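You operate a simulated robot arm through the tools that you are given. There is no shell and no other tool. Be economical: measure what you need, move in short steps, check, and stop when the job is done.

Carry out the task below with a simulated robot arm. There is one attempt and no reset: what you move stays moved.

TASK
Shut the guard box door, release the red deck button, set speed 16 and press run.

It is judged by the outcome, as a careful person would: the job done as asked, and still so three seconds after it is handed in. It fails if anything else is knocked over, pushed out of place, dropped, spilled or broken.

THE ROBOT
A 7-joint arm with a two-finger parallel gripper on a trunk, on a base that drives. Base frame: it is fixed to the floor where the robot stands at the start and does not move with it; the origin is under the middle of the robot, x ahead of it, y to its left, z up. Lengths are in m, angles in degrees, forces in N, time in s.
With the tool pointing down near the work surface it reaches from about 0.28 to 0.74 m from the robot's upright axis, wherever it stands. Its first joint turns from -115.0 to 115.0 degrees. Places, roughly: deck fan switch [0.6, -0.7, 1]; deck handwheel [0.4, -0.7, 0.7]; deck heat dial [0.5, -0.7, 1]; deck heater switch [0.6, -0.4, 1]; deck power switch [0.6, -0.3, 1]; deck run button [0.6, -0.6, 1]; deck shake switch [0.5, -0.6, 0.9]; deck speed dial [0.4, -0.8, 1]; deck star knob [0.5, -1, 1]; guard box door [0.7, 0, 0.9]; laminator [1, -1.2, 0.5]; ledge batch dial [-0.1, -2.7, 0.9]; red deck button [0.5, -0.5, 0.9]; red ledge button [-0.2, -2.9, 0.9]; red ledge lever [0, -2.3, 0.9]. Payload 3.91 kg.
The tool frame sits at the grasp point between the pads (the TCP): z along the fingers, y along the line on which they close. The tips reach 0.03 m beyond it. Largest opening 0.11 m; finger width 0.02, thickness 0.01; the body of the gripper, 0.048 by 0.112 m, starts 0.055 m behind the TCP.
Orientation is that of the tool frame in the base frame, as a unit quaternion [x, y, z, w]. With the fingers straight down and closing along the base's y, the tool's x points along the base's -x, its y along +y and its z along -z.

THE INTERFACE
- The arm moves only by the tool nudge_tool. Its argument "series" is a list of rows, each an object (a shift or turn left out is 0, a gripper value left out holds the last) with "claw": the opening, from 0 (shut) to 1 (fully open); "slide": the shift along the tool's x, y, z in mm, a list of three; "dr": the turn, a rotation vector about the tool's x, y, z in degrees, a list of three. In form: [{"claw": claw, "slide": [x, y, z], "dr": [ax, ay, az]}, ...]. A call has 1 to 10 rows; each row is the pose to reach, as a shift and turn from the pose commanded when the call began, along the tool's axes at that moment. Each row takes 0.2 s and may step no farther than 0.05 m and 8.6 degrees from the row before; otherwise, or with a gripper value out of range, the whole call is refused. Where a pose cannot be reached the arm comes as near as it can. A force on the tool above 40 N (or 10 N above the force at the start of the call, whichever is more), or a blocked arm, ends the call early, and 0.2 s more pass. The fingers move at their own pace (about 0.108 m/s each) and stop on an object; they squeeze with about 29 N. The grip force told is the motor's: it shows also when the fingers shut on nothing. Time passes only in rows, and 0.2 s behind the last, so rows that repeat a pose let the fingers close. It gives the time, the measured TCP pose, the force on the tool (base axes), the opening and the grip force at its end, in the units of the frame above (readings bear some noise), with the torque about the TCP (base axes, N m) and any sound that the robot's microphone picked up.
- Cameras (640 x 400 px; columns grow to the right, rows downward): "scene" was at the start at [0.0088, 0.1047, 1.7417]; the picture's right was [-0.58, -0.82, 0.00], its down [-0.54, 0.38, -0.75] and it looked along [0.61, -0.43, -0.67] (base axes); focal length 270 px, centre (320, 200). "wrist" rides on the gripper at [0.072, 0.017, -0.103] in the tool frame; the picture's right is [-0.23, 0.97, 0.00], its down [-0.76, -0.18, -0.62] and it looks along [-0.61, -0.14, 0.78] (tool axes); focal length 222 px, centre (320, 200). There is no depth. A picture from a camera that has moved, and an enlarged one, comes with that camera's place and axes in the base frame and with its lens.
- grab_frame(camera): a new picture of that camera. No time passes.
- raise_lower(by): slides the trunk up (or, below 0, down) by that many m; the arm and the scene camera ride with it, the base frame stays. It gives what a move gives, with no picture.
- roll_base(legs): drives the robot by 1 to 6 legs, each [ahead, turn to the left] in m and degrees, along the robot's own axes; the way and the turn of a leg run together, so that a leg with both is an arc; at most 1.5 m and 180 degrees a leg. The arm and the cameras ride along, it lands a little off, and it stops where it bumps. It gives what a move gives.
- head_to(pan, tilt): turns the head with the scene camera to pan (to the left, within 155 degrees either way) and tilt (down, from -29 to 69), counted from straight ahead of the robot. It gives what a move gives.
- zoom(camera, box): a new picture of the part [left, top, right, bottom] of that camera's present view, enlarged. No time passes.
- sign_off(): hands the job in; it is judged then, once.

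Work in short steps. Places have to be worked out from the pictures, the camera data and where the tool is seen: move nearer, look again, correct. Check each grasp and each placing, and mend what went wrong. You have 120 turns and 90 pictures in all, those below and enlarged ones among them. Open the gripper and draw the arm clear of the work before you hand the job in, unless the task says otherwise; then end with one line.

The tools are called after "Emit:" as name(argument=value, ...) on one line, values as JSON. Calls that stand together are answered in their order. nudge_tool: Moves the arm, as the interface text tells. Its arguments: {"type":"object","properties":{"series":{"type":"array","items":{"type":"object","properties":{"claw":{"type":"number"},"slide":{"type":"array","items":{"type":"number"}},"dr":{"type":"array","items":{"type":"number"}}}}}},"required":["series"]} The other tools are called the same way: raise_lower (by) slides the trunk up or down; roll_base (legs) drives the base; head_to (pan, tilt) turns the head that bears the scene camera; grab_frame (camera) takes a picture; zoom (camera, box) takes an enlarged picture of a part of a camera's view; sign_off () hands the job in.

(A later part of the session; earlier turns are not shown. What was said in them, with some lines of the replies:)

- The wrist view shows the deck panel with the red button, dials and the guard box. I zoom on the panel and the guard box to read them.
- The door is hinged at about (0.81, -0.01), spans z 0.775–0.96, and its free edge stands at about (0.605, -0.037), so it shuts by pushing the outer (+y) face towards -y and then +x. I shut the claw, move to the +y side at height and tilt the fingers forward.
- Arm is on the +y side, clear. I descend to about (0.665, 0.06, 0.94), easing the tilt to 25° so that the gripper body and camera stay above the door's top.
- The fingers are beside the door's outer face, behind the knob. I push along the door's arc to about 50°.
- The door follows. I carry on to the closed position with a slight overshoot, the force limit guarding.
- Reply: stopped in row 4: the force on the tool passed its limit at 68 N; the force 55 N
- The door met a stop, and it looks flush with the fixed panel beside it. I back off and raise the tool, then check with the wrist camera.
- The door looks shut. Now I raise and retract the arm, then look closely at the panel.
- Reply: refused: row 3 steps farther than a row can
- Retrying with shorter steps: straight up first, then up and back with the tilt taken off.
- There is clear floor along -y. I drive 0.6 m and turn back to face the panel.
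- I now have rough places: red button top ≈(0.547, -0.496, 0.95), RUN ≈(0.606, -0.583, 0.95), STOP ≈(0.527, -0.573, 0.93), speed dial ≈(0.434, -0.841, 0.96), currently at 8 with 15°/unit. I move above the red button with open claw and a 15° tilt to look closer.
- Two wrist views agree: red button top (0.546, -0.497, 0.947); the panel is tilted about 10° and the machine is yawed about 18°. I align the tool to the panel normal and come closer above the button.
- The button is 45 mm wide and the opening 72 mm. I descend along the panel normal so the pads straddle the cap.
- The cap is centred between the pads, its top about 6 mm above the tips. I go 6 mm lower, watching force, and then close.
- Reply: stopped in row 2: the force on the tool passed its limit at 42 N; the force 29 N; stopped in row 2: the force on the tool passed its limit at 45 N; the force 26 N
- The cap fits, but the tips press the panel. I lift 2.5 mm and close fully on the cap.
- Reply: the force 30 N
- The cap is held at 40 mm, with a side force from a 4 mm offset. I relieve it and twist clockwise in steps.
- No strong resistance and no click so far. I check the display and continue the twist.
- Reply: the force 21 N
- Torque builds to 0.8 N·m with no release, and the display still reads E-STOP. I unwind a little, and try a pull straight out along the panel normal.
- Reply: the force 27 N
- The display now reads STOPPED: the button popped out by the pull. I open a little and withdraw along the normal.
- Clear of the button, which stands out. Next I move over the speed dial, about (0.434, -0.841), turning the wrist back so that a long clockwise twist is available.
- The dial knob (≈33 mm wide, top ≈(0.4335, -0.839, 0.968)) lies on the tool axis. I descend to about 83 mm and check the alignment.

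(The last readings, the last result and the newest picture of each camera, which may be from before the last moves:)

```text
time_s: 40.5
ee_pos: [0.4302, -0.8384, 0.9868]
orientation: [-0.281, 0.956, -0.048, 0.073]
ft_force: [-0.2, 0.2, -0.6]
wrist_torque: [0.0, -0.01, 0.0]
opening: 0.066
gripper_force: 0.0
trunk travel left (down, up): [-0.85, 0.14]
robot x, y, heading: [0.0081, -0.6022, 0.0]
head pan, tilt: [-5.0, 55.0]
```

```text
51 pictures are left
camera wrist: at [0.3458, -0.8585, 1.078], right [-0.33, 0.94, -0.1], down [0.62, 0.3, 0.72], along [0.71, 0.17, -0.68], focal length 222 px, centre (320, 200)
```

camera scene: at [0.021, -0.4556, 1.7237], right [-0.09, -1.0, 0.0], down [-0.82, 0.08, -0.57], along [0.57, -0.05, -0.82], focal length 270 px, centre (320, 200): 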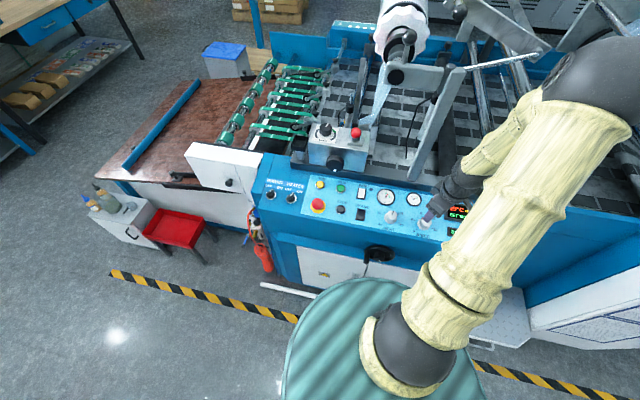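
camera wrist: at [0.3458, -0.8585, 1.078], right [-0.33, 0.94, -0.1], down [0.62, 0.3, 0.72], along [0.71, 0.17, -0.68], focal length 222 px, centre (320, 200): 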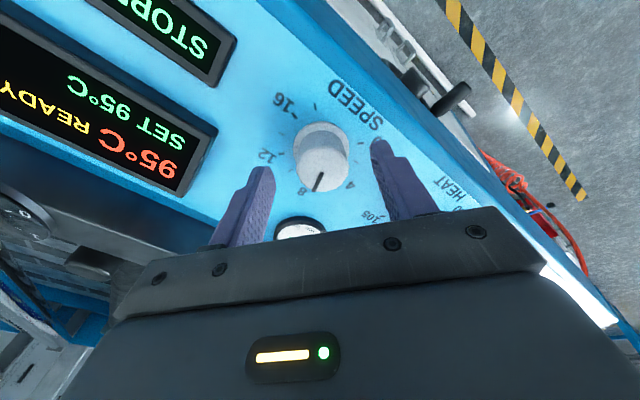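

The knob top is just at tip level and centred. I descend 12 mm more and close on it.

Emit:
nudge_tool(series=[{"slide": [0, 0, 6]}, {"slide": [0, 0, 12]}, {"slide": [0, 0, 12]}])

Emit:
nudge_tool(series=[{"claw": 0.35}, {"claw": 0.2}, {"claw": 0.2}])

Emit:
grab_frame(camera="wrist")

```text
time_s: 41.3
ee_pos: [0.4323, -0.8374, 0.9741]
orientation: [-0.28, 0.956, -0.048, 0.073]
ft_force: [-0.1, 0.5, -0.7]
wrist_torque: [0.02, 0.01, 0.0]
opening: 0.0659
gripper_force: 0.1
trunk travel left (down, up): [-0.85, 0.14]
robot x, y, heading: [0.0111, -0.602, -0.1]
head pan, tilt: [-5.0, 55.0]
```

```text
time_s: 42.1
ee_pos: [0.4326, -0.8372, 0.9755]
orientation: [-0.282, 0.955, -0.049, 0.072]
ft_force: [-5.1, 7.3, 0.0]
wrist_torque: [-0.72, -0.62, -0.14]
opening: 0.033
gripper_force: 45.0
trunk travel left (down, up): [-0.85, 0.14]
robot x, y, heading: [0.0141, -0.6003, -0.2]
head pan, tilt: [-5.0, 55.0]
```

```text
50 pictures are left
camera wrist: at [0.3472, -0.8577, 1.0671], right [-0.33, 0.94, -0.1], down [0.62, 0.3, 0.72], along [0.71, 0.17, -0.68], focal length 222 px, centre (320, 200)
```

wrist: 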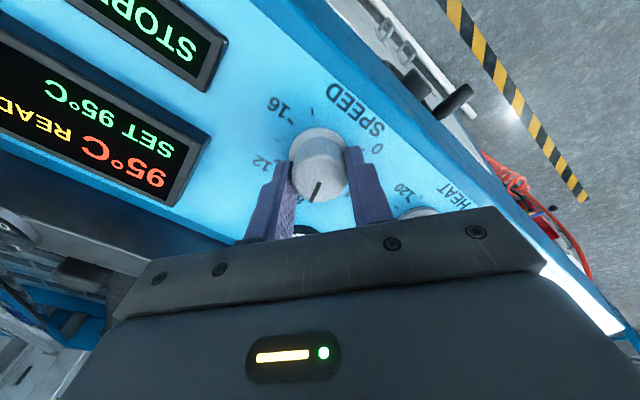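

Gripped at 33 mm. I turn clockwise 56° and look.

Emit:
nudge_tool(series=[{"dr": [0, 0, 8]}, {"dr": [0, 0, 16]}, {"dr": [0, 0, 24]}, {"dr": [0, 0, 32]}, {"dr": [0, 0, 40]}, {"dr": [0, 0, 48]}, {"dr": [0, 0, 56]}])

Emit:
zoom(camera="wrist", box=[220, 80, 420, 240])

```text
time_s: 43.7
ee_pos: [0.4333, -0.8396, 0.9761]
orientation: [0.202, 0.975, -0.009, 0.087]
ft_force: [-4.0, -2.7, 1.2]
wrist_torque: [0.07, -0.04, 0.01]
opening: 0.0324
gripper_force: 44.7
trunk travel left (down, up): [-0.85, 0.14]
robot x, y, heading: [0.0068, -0.6034, -0.1]
head pan, tilt: [-5.0, 55.0]
```

```text
2.50 times, centred on (320, 160) of wrist
camera zoom: at [0.3578, -0.7902, 1.0653], right [0.59, 0.8, 0.06], down [0.51, -0.43, 0.74], along [0.62, -0.41, -0.67], focal length 555 px, centre (320, 300)
```

zoom: 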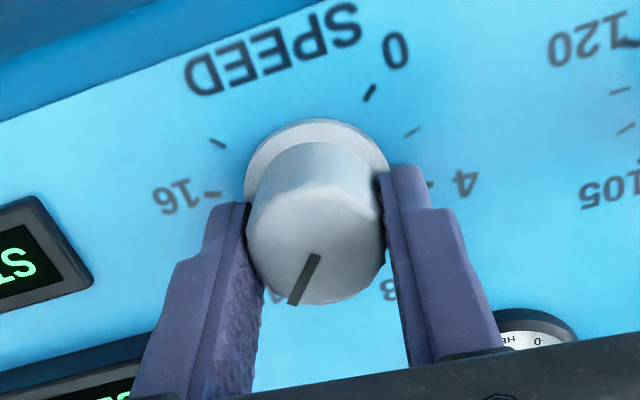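

The knob follows with the gripper. I turn another 56° and check.

Emit:
nudge_tool(series=[{"dr": [0, 0, 8]}, {"dr": [0, 0, 16]}, {"dr": [0, 0, 24]}, {"dr": [0, 0, 32]}, {"dr": [0, 0, 40]}, {"dr": [0, 0, 48]}, {"dr": [0, 0, 56]}])

Emit:
zoom(camera="wrist", box=[220, 80, 420, 240])

Emit:
zoom(camera="scene", box=[380, 170, 500, 260])

```text
time_s: 45.3
ee_pos: [0.4304, -0.8409, 0.9758]
orientation: [0.637, 0.766, 0.035, 0.081]
ft_force: [-13.5, -12.6, 4.0]
wrist_torque: [1.02, -0.79, 0.32]
opening: 0.0327
gripper_force: 45.4
trunk travel left (down, up): [-0.85, 0.14]
robot x, y, heading: [0.012, -0.6013, -0.2]
head pan, tilt: [-5.0, 55.0]
```

```text
2.50 times, centred on (320, 160) of wrist
camera zoom: at [0.4186, -0.7614, 1.0741], right [0.98, -0.04, 0.17], down [-0.14, -0.75, 0.65], along [0.1, -0.66, -0.74], focal length 555 px, centre (320, 300)
```

zoom: 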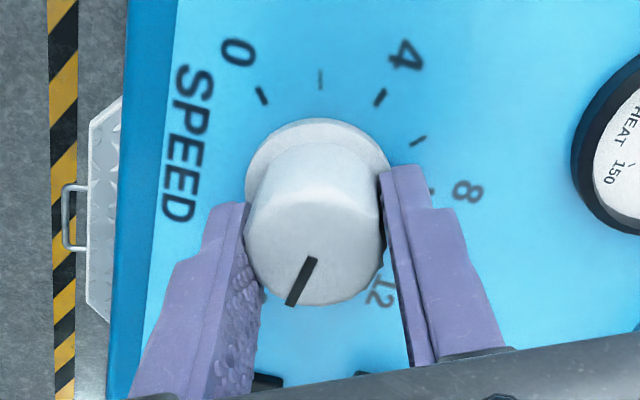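

```text
4.44 times, centred on (440, 215) of scene
camera zoom: at [0.0192, -0.4561, 1.7237], right [-0.09, -1.0, 0.0], down [-0.81, 0.08, -0.57], along [0.57, -0.05, -0.82], focal length 1202 px, centre (-213, 133)
```

zoom: 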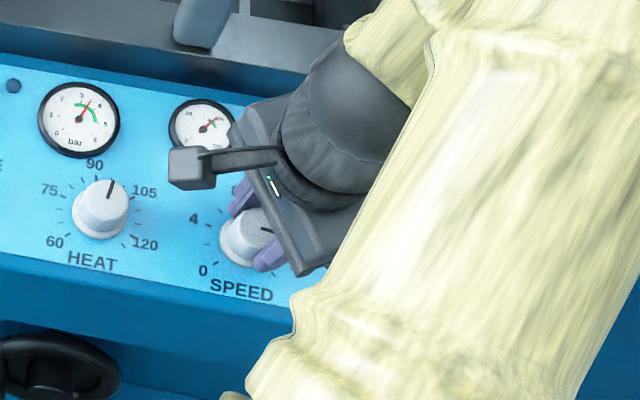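

The dial has turned about 112°, i.e. to ~15.5. I add 8°, then release and check the pointer from above.

Emit:
nudge_tool(series=[{"dr": [0, 0, 4]}, {"dr": [0, 0, 8]}, {"dr": [0, 0, 8]}])

Emit:
nudge_tool(series=[{"claw": 0.55}, {"claw": 0.55}, {"slide": [0, 0, -20]}, {"slide": [0, 0, -55]}, {"slide": [0, 0, -95]}, {"slide": [0, 0, -95], "dr": [0, 0, -8]}, {"slide": [0, 0, -95], "dr": [0, 0, -16]}, {"slide": [0, 0, -95], "dr": [0, 0, -24]}, {"slide": [0, 0, -95], "dr": [0, 0, -32]}])

Emit:
grab_frame(camera="wrist")

```text
time_s: 46.1
ee_pos: [0.4308, -0.8401, 0.9766]
orientation: [0.689, 0.719, 0.039, 0.079]
ft_force: [-17.2, -14.2, 0.9]
wrist_torque: [0.24, -0.91, 0.15]
opening: 0.033
gripper_force: 44.9
trunk travel left (down, up): [-0.85, 0.14]
robot x, y, heading: [0.0092, -0.6021, -0.5]
head pan, tilt: [-5.0, 55.0]
```

```text
time_s: 48.1
ee_pos: [0.4168, -0.8341, 1.0688]
orientation: [0.462, 0.883, 0.015, 0.085]
ft_force: [-0.5, 0.1, -0.3]
wrist_torque: [-0.03, 0.01, 0.01]
opening: 0.0607
gripper_force: 0.1
trunk travel left (down, up): [-0.85, 0.14]
robot x, y, heading: [0.0079, -0.6002, -0.5]
head pan, tilt: [-5.0, 55.0]
```

```text
46 pictures are left
camera wrist: at [0.3744, -0.7598, 1.1628], right [0.92, 0.37, 0.14], down [0.18, -0.69, 0.7], along [0.36, -0.62, -0.7], focal length 222 px, centre (320, 200)
```

wrist: 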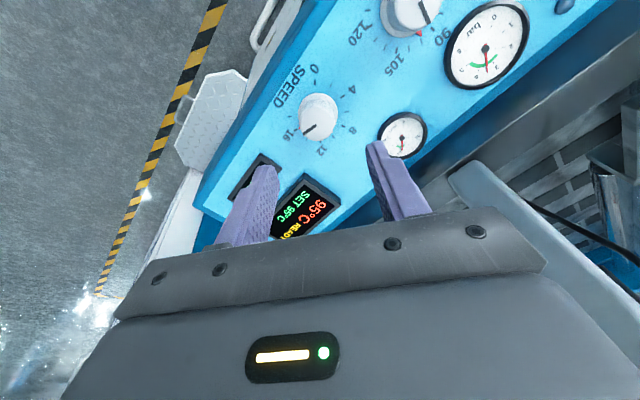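

Emit:
zoom(camera="wrist", box=[260, 60, 380, 160])

Emit:
zoom(camera="scene", box=[380, 170, 500, 260])

```text
4.00 times, centred on (320, 110) of wrist
camera zoom: at [0.3744, -0.7598, 1.1628], right [0.92, 0.37, 0.14], down [0.18, -0.69, 0.7], along [0.36, -0.62, -0.7], focal length 888 px, centre (320, 560)
```

zoom: 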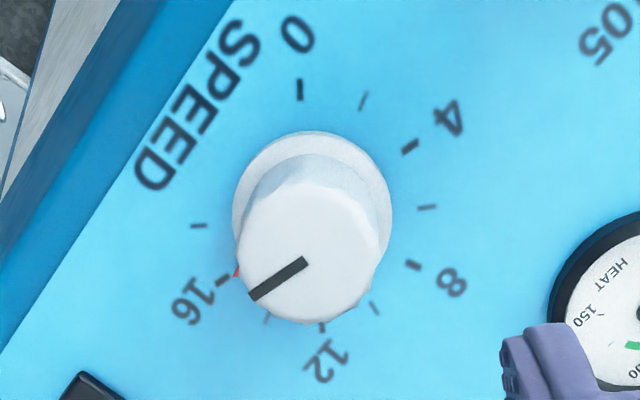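

```text
4.44 times, centred on (440, 215) of scene
camera zoom: at [0.0218, -0.4536, 1.7235], right [-0.09, -1.0, 0.0], down [-0.82, 0.08, -0.57], along [0.57, -0.05, -0.82], focal length 1202 px, centre (-213, 133)
```

zoom: 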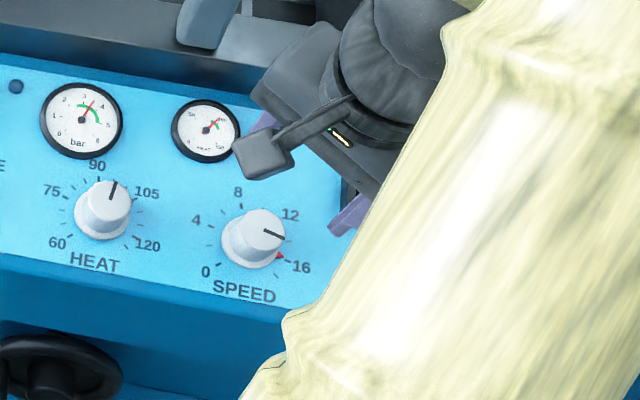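

The dial's line and red marker both point at 16. Now I close the claw and move above RUN (≈(0.603, -0.585, 0.954)), bringing the yaw back to 0 so the body stays away from the box behind.

Emit:
nudge_tool(series=[{"claw": 0, "slide": [16.5, 40.3, 4.4], "dr": [0, 0, -7.86]}, {"slide": [33, 80.6, 8.7], "dr": [0, 0, -15.7]}, {"slide": [49.5, 120.9, 13.1], "dr": [0, 0, -23.6]}, {"slide": [66, 161.2, 17.5], "dr": [0, 0, -31.4]}, {"slide": [82.5, 201.5, 21.9], "dr": [0, 0, -39.3]}, {"slide": [99, 241.8, 26.2], "dr": [0, 0, -47.1]}, {"slide": [115.5, 282.1, 30.6], "dr": [0, 0, -55]}])

Emit:
grab_frame(camera="wrist")

Emit:
zoom(camera="scene", box=[260, 120, 500, 270])

```text
time_s: 49.7
ee_pos: [0.5886, -0.578, 1.0522]
orientation: [0.001, 0.996, -0.026, 0.083]
ft_force: [-0.1, 0.3, 0.2]
wrist_torque: [0.01, 0.02, 0.0]
opening: 0.0
gripper_force: 29.3
trunk travel left (down, up): [-0.85, 0.14]
robot x, y, heading: [0.0074, -0.6005, -0.3]
head pan, tilt: [-5.0, 55.0]
```

```text
43 pictures are left
camera wrist: at [0.5018, -0.5562, 1.1413], right [0.23, 0.97, -0.01], down [0.65, -0.14, 0.75], along [0.73, -0.18, -0.66], focal length 222 px, centre (320, 200)
```

wrist: 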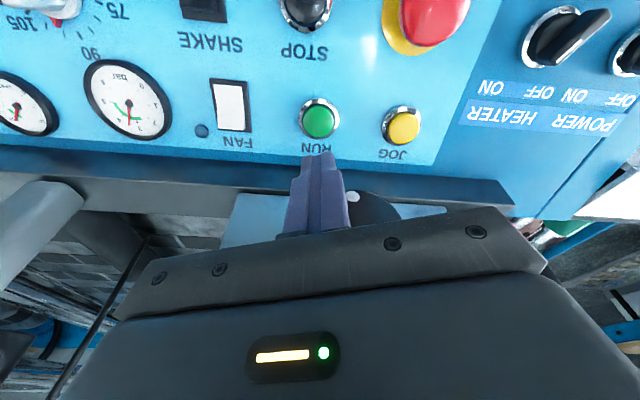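

```text
2.67 times, centred on (380, 195) of scene
camera zoom: at [0.0231, -0.4522, 1.7233], right [-0.09, -1.0, 0.0], down [-0.82, 0.07, -0.57], along [0.57, -0.05, -0.82], focal length 721 px, centre (160, 213)
```

zoom: 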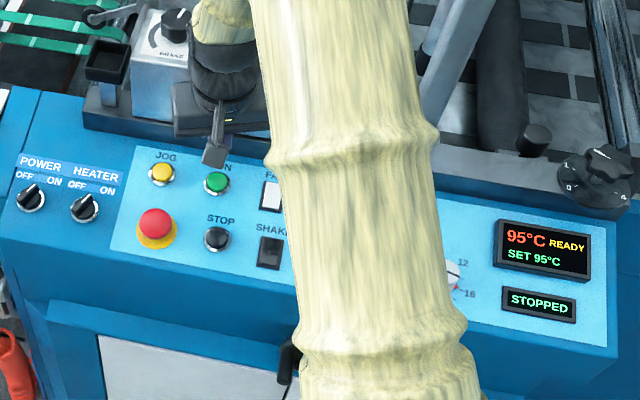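

RUN lies on the tool axis within 2 mm, with about 70 mm to go. I descend 60 mm and look.

Emit:
nudge_tool(series=[{"slide": [1.5, 0, 30]}, {"slide": [1.5, 0, 52]}, {"slide": [1.5, 0, 58]}])

Emit:
grab_frame(camera="wrist")

```text
time_s: 50.1
ee_pos: [0.5919, -0.5802, 1.0226]
orientation: [0.001, 0.996, -0.025, 0.084]
ft_force: [-1.7, 0.2, 1.1]
wrist_torque: [-0.04, -0.05, 0.01]
opening: 0.0
gripper_force: 28.9
trunk travel left (down, up): [-0.85, 0.14]
robot x, y, heading: [0.0078, -0.6029, -0.4]
head pan, tilt: [-5.0, 55.0]
stopped in row 2: the force on the tool passed its limit at 103 N (the readings are from after the stop); the commanded pose is now the measured one
```

```text
41 pictures are left
camera wrist: at [0.504, -0.5586, 1.1108], right [0.23, 0.97, -0.01], down [0.64, -0.14, 0.75], along [0.73, -0.18, -0.66], focal length 222 px, centre (320, 200)
```

wrist: 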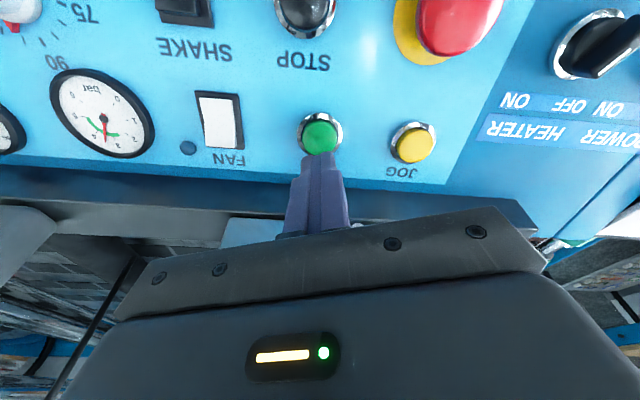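

An unexpected 103 N contact with the tips still about 40 mm above RUN: most likely the hand met the brake box behind. I lift back and look at what is there.

Emit:
nudge_tool(series=[{"slide": [0, 0, -20]}, {"slide": [0, 0, -40]}])

Emit:
zoom(camera="scene", box=[260, 90, 440, 230])

```text
time_s: 50.8
ee_pos: [0.5849, -0.5774, 1.0608]
orientation: [0.001, 0.996, -0.026, 0.084]
ft_force: [-0.3, 0.3, 1.1]
wrist_torque: [0.0, 0.01, 0.0]
opening: 0.0
gripper_force: 28.7
trunk travel left (down, up): [-0.85, 0.14]
robot x, y, heading: [0.0071, -0.5985, -0.3]
head pan, tilt: [-5.0, 55.0]
```

```text
2.86 times, centred on (350, 160) of scene
camera zoom: at [0.0219, -0.4537, 1.7234], right [-0.09, -1.0, 0.0], down [-0.82, 0.08, -0.57], along [0.57, -0.05, -0.82], focal length 773 px, centre (234, 314)
```

zoom: 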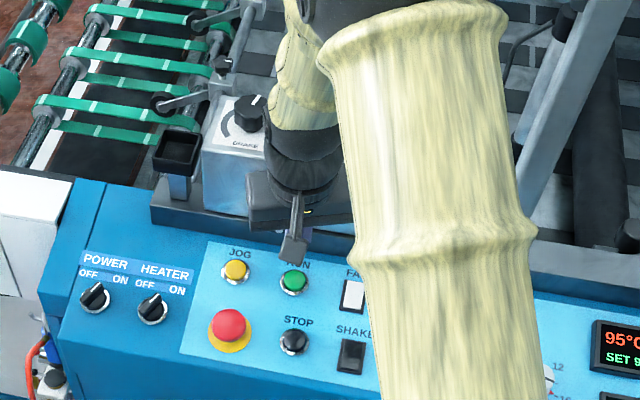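

The black knob on the front of the brake box stands at about (0.636, -0.563, 1.05), just where the hand's body comes down. I will press RUN with the fingers tilted about 35° forward so the body stays back.

Emit:
nudge_tool(series=[{"slide": [15, 0, 0], "dr": [0, -5, 0]}, {"slide": [28, -1, 5], "dr": [0, -11, 0]}, {"slide": [38, -2, 15], "dr": [0, -17, 0]}, {"slide": [38, -3, 29], "dr": [0, -25, 0]}])

Emit:
grab_frame(camera="wrist")

Emit:
zoom(camera="scene", box=[260, 90, 440, 230])

```text
time_s: 51.8
ee_pos: [0.553, -0.5829, 1.0261]
orientation: [-0.005, 0.954, -0.025, 0.299]
ft_force: [-0.2, 0.2, -1.0]
wrist_torque: [0.0, 0.02, -0.02]
opening: 0.0001
gripper_force: 29.1
trunk travel left (down, up): [-0.85, 0.14]
robot x, y, heading: [0.0113, -0.6018, -0.6]
head pan, tilt: [-5.0, 55.0]
```

```text
39 pictures are left
camera wrist: at [0.4359, -0.5633, 1.0682], right [0.19, 0.98, 0.08], down [0.27, -0.13, 0.95], along [0.94, -0.16, -0.29], focal length 222 px, centre (320, 200)
```

wrist: 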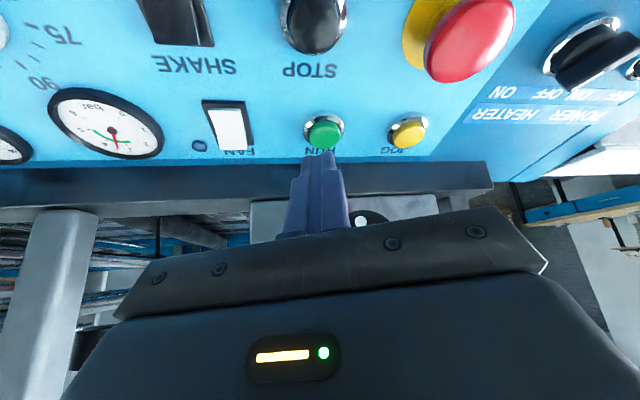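

```text
2.86 times, centred on (350, 160) of scene
camera zoom: at [0.0231, -0.4535, 1.7235], right [-0.09, -1.0, 0.0], down [-0.82, 0.08, -0.57], along [0.57, -0.05, -0.82], focal length 773 px, centre (234, 314)
```

zoom: 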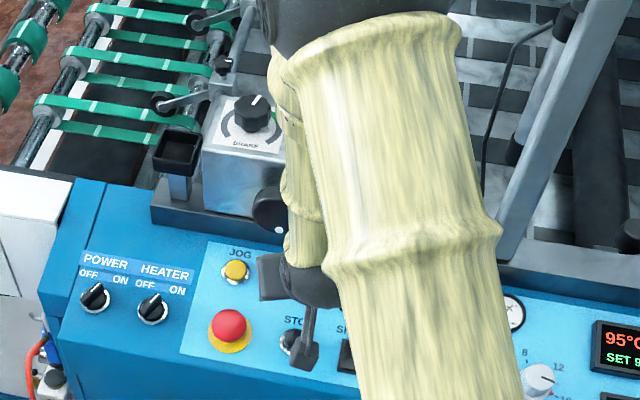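

RUN is on the tool axis, about 58 mm ahead of the tips. I advance 50 mm and then press in small steps.

Emit:
nudge_tool(series=[{"slide": [0, 2, 18]}, {"slide": [0, 2, 36]}, {"slide": [0, 2, 46]}])

Emit:
grab_frame(camera="wrist")

```text
time_s: 52.5
ee_pos: [0.5777, -0.5819, 0.9892]
orientation: [-0.004, 0.954, -0.025, 0.299]
ft_force: [-9.5, 1.5, 15.9]
wrist_torque: [0.01, 0.14, -0.02]
opening: 0.0001
gripper_force: 28.9
trunk travel left (down, up): [-0.85, 0.14]
robot x, y, heading: [0.012, -0.6016, -0.6]
head pan, tilt: [-5.0, 55.0]
heard: click
```

```text
37 pictures are left
camera wrist: at [0.4604, -0.5631, 1.032], right [0.19, 0.98, 0.08], down [0.27, -0.13, 0.95], along [0.94, -0.16, -0.29], focal length 222 px, centre (320, 200)
```

wrist: 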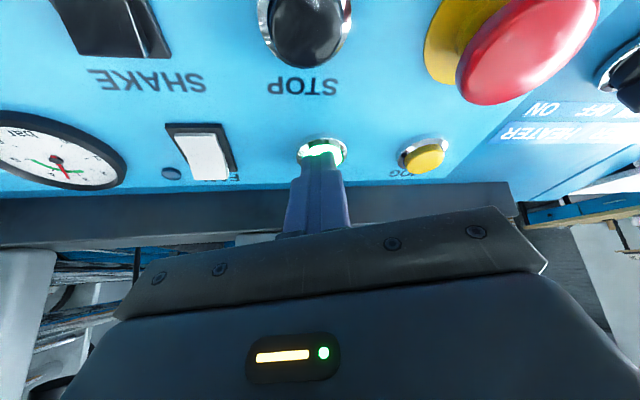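

A click was heard and RUN lights up. I withdraw and check display, dial, red button, door and brake box.

Emit:
nudge_tool(series=[{"slide": [0, 0, -20]}, {"slide": [0, 0, -60]}, {"slide": [10, -30, -90]}, {"slide": [30, -60, -120]}, {"slide": [40, -90, -150]}, {"slide": [50, -120, -180]}])

Emit:
head_to(pan=0, tilt=50)

Emit:
grab_frame(camera="scene")

Emit:
grab_frame(camera="wrist")

```text
time_s: 54.0
ee_pos: [0.4501, -0.7031, 1.1152]
orientation: [-0.004, 0.954, -0.025, 0.297]
ft_force: [-0.9, -0.9, 0.2]
wrist_torque: [0.02, -0.01, 0.01]
opening: 0.0002
gripper_force: 28.6
out of reach, approached as far as the arm can: row 6
trunk travel left (down, up): [-0.85, 0.14]
robot x, y, heading: [0.0061, -0.6014, -0.4]
head pan, tilt: [-5.0, 55.0]
```

```text
time_s: 54.6
ee_pos: [0.4525, -0.7012, 1.1144]
orientation: [-0.003, 0.955, -0.025, 0.297]
ft_force: [-0.6, 1.0, 0.6]
wrist_torque: [0.03, 0.04, 0.01]
opening: 0.0
gripper_force: 28.9
trunk travel left (down, up): [-0.85, 0.14]
robot x, y, heading: [0.0078, -0.5999, -0.3]
head pan, tilt: [0.0, 50.0]
```

```text
36 pictures are left
camera scene: at [0.0275, -0.4475, 1.7299], right [-0.01, -1.0, 0.0], down [-0.77, 0.0, -0.64], along [0.64, 0.0, -0.77], focal length 270 px, centre (320, 200)
```

scene: 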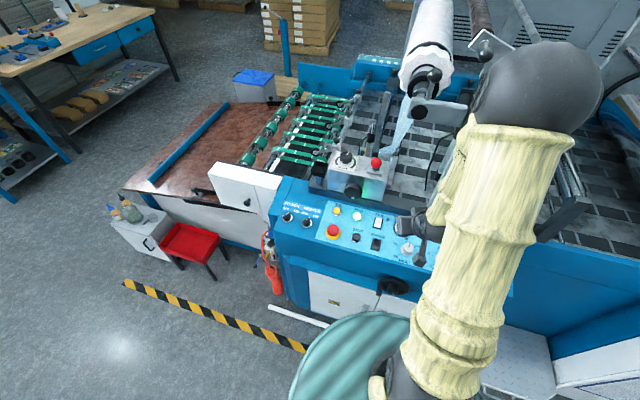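

```text
35 pictures are left
camera wrist: at [0.3352, -0.6823, 1.1573], right [0.19, 0.98, 0.08], down [0.27, -0.13, 0.95], along [0.94, -0.16, -0.29], focal length 222 px, centre (320, 200)
```

wrist: 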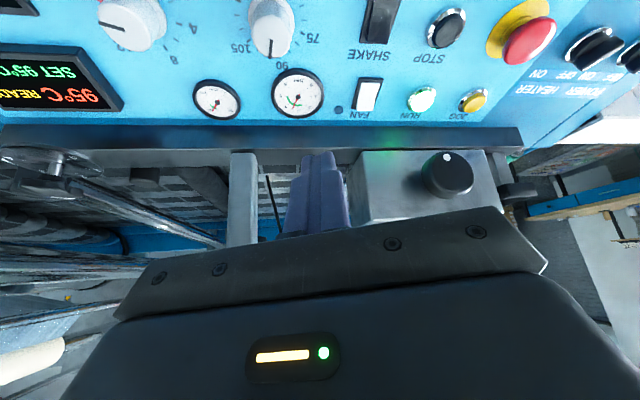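

RUN stays lit. I raise the arm and straighten the tool, opening the gripper, so the whole panel can be seen, and compare the brake box's front knob with its earlier look.

Emit:
nudge_tool(series=[{"slide": [-21, 0, -31], "dr": [0, 7, 0]}, {"slide": [-42, 0, -62], "dr": [0, 14, 0]}, {"slide": [-63, 0, -93], "dr": [0, 21, 0]}, {"claw": 0.5, "slide": [-85, 0, -123], "dr": [0, 28, 0]}, {"claw": 0.5, "slide": [-95, -40, -140], "dr": [0, 34, 0]}, {"claw": 0.5, "slide": [-95, -80, -140], "dr": [0, 34, 0]}, {"slide": [-95, -120, -140], "dr": [0, 34, 0]}, {"slide": [-95, -160, -140], "dr": [0, 34, 0]}])

Emit:
zoom(camera="scene", box=[270, 130, 470, 280])

Emit:
grab_frame(camera="wrist")

```text
time_s: 56.4
ee_pos: [0.4496, -0.8556, 1.2914]
orientation: [0.004, 1.0, -0.024, 0.006]
ft_force: [0.4, 0.4, 0.6]
wrist_torque: [0.01, -0.01, -0.01]
opening: 0.0551
gripper_force: 0.0
trunk travel left (down, up): [-0.85, 0.14]
robot x, y, heading: [0.0104, -0.6017, -0.3]
head pan, tilt: [0.0, 50.0]
```

```text
2.67 times, centred on (370, 205) of scene
camera zoom: at [0.0274, -0.4489, 1.7301], right [0.0, -1.0, 0.0], down [-0.77, 0.0, -0.64], along [0.64, 0.0, -0.77], focal length 721 px, centre (187, 187)
```

zoom: 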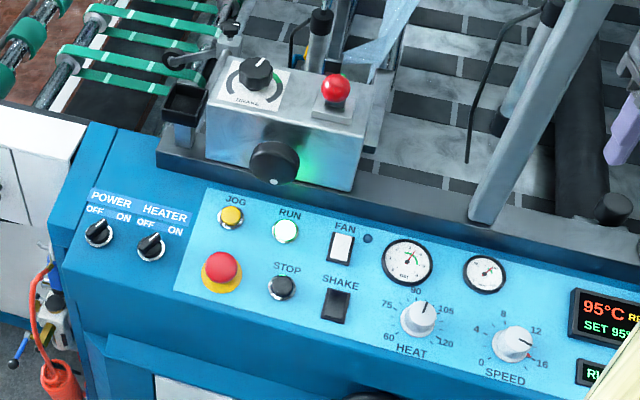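

```text
33 pictures are left
camera wrist: at [0.3773, -0.8334, 1.3935], right [0.23, 0.97, -0.05], down [0.75, -0.15, 0.64], along [0.61, -0.18, -0.77], focal length 222 px, centre (320, 200)
```

wrist: 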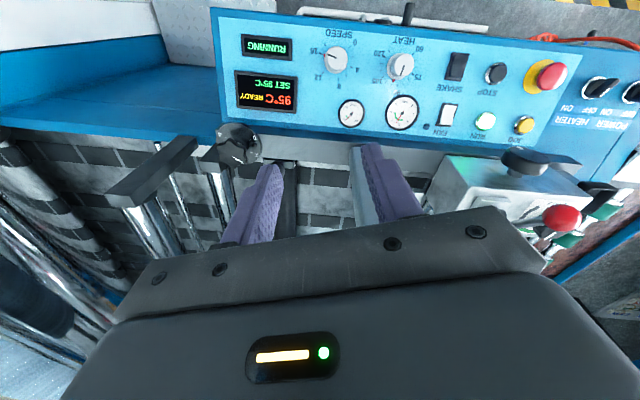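

The display reads RUNNING and the brake knob's dot is where it was. A last close look at the speed dial and the guard box door.

Emit:
zoom(camera="wrist", box=[300, 20, 380, 90])

Emit:
zoom(camera="scene", box=[190, 130, 310, 230])

```text
5.71 times, centred on (340, 55) of wrist
camera zoom: at [0.3773, -0.8334, 1.3935], right [0.23, 0.97, -0.05], down [0.75, -0.15, 0.64], along [0.61, -0.18, -0.77], focal length 1269 px, centre (206, 1029)
```

zoom: 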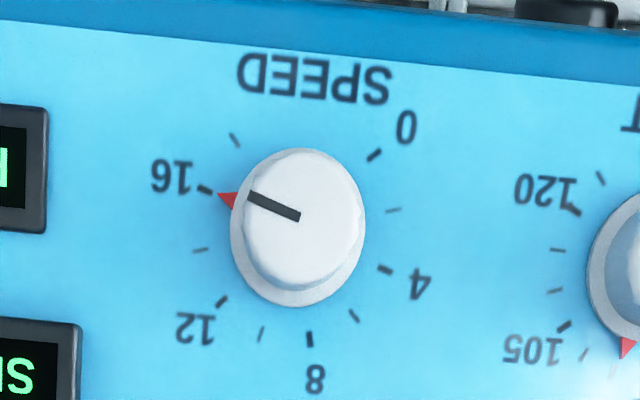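

```text
4.00 times, centred on (250, 180) of scene
camera zoom: at [0.0274, -0.4489, 1.7301], right [0.0, -1.0, 0.0], down [-0.77, 0.0, -0.64], along [0.64, 0.0, -0.77], focal length 1082 px, centre (600, 280)
```

zoom: 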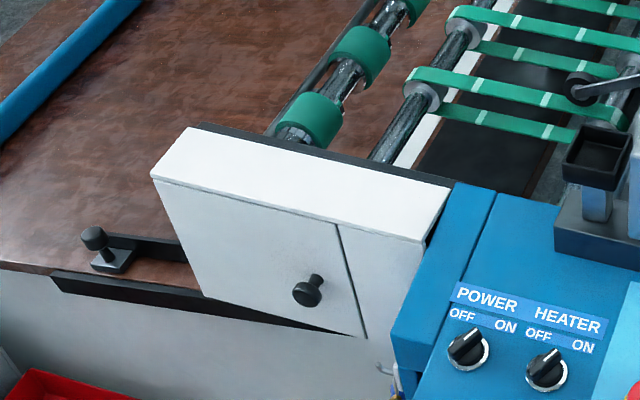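

The marker is on 16, the door is shut flush, the red button is out and the machine runs; the gripper is open and clear. I hand in.

Emit:
sign_off()

```text
The job is handed in.
```

The guard box door is shut, the red deck button is released, speed is set to 16 and the display reads RUNNING; on the way to RUN the hand bumped the brake box area once (103 N), but the brake knob looked the same as before.
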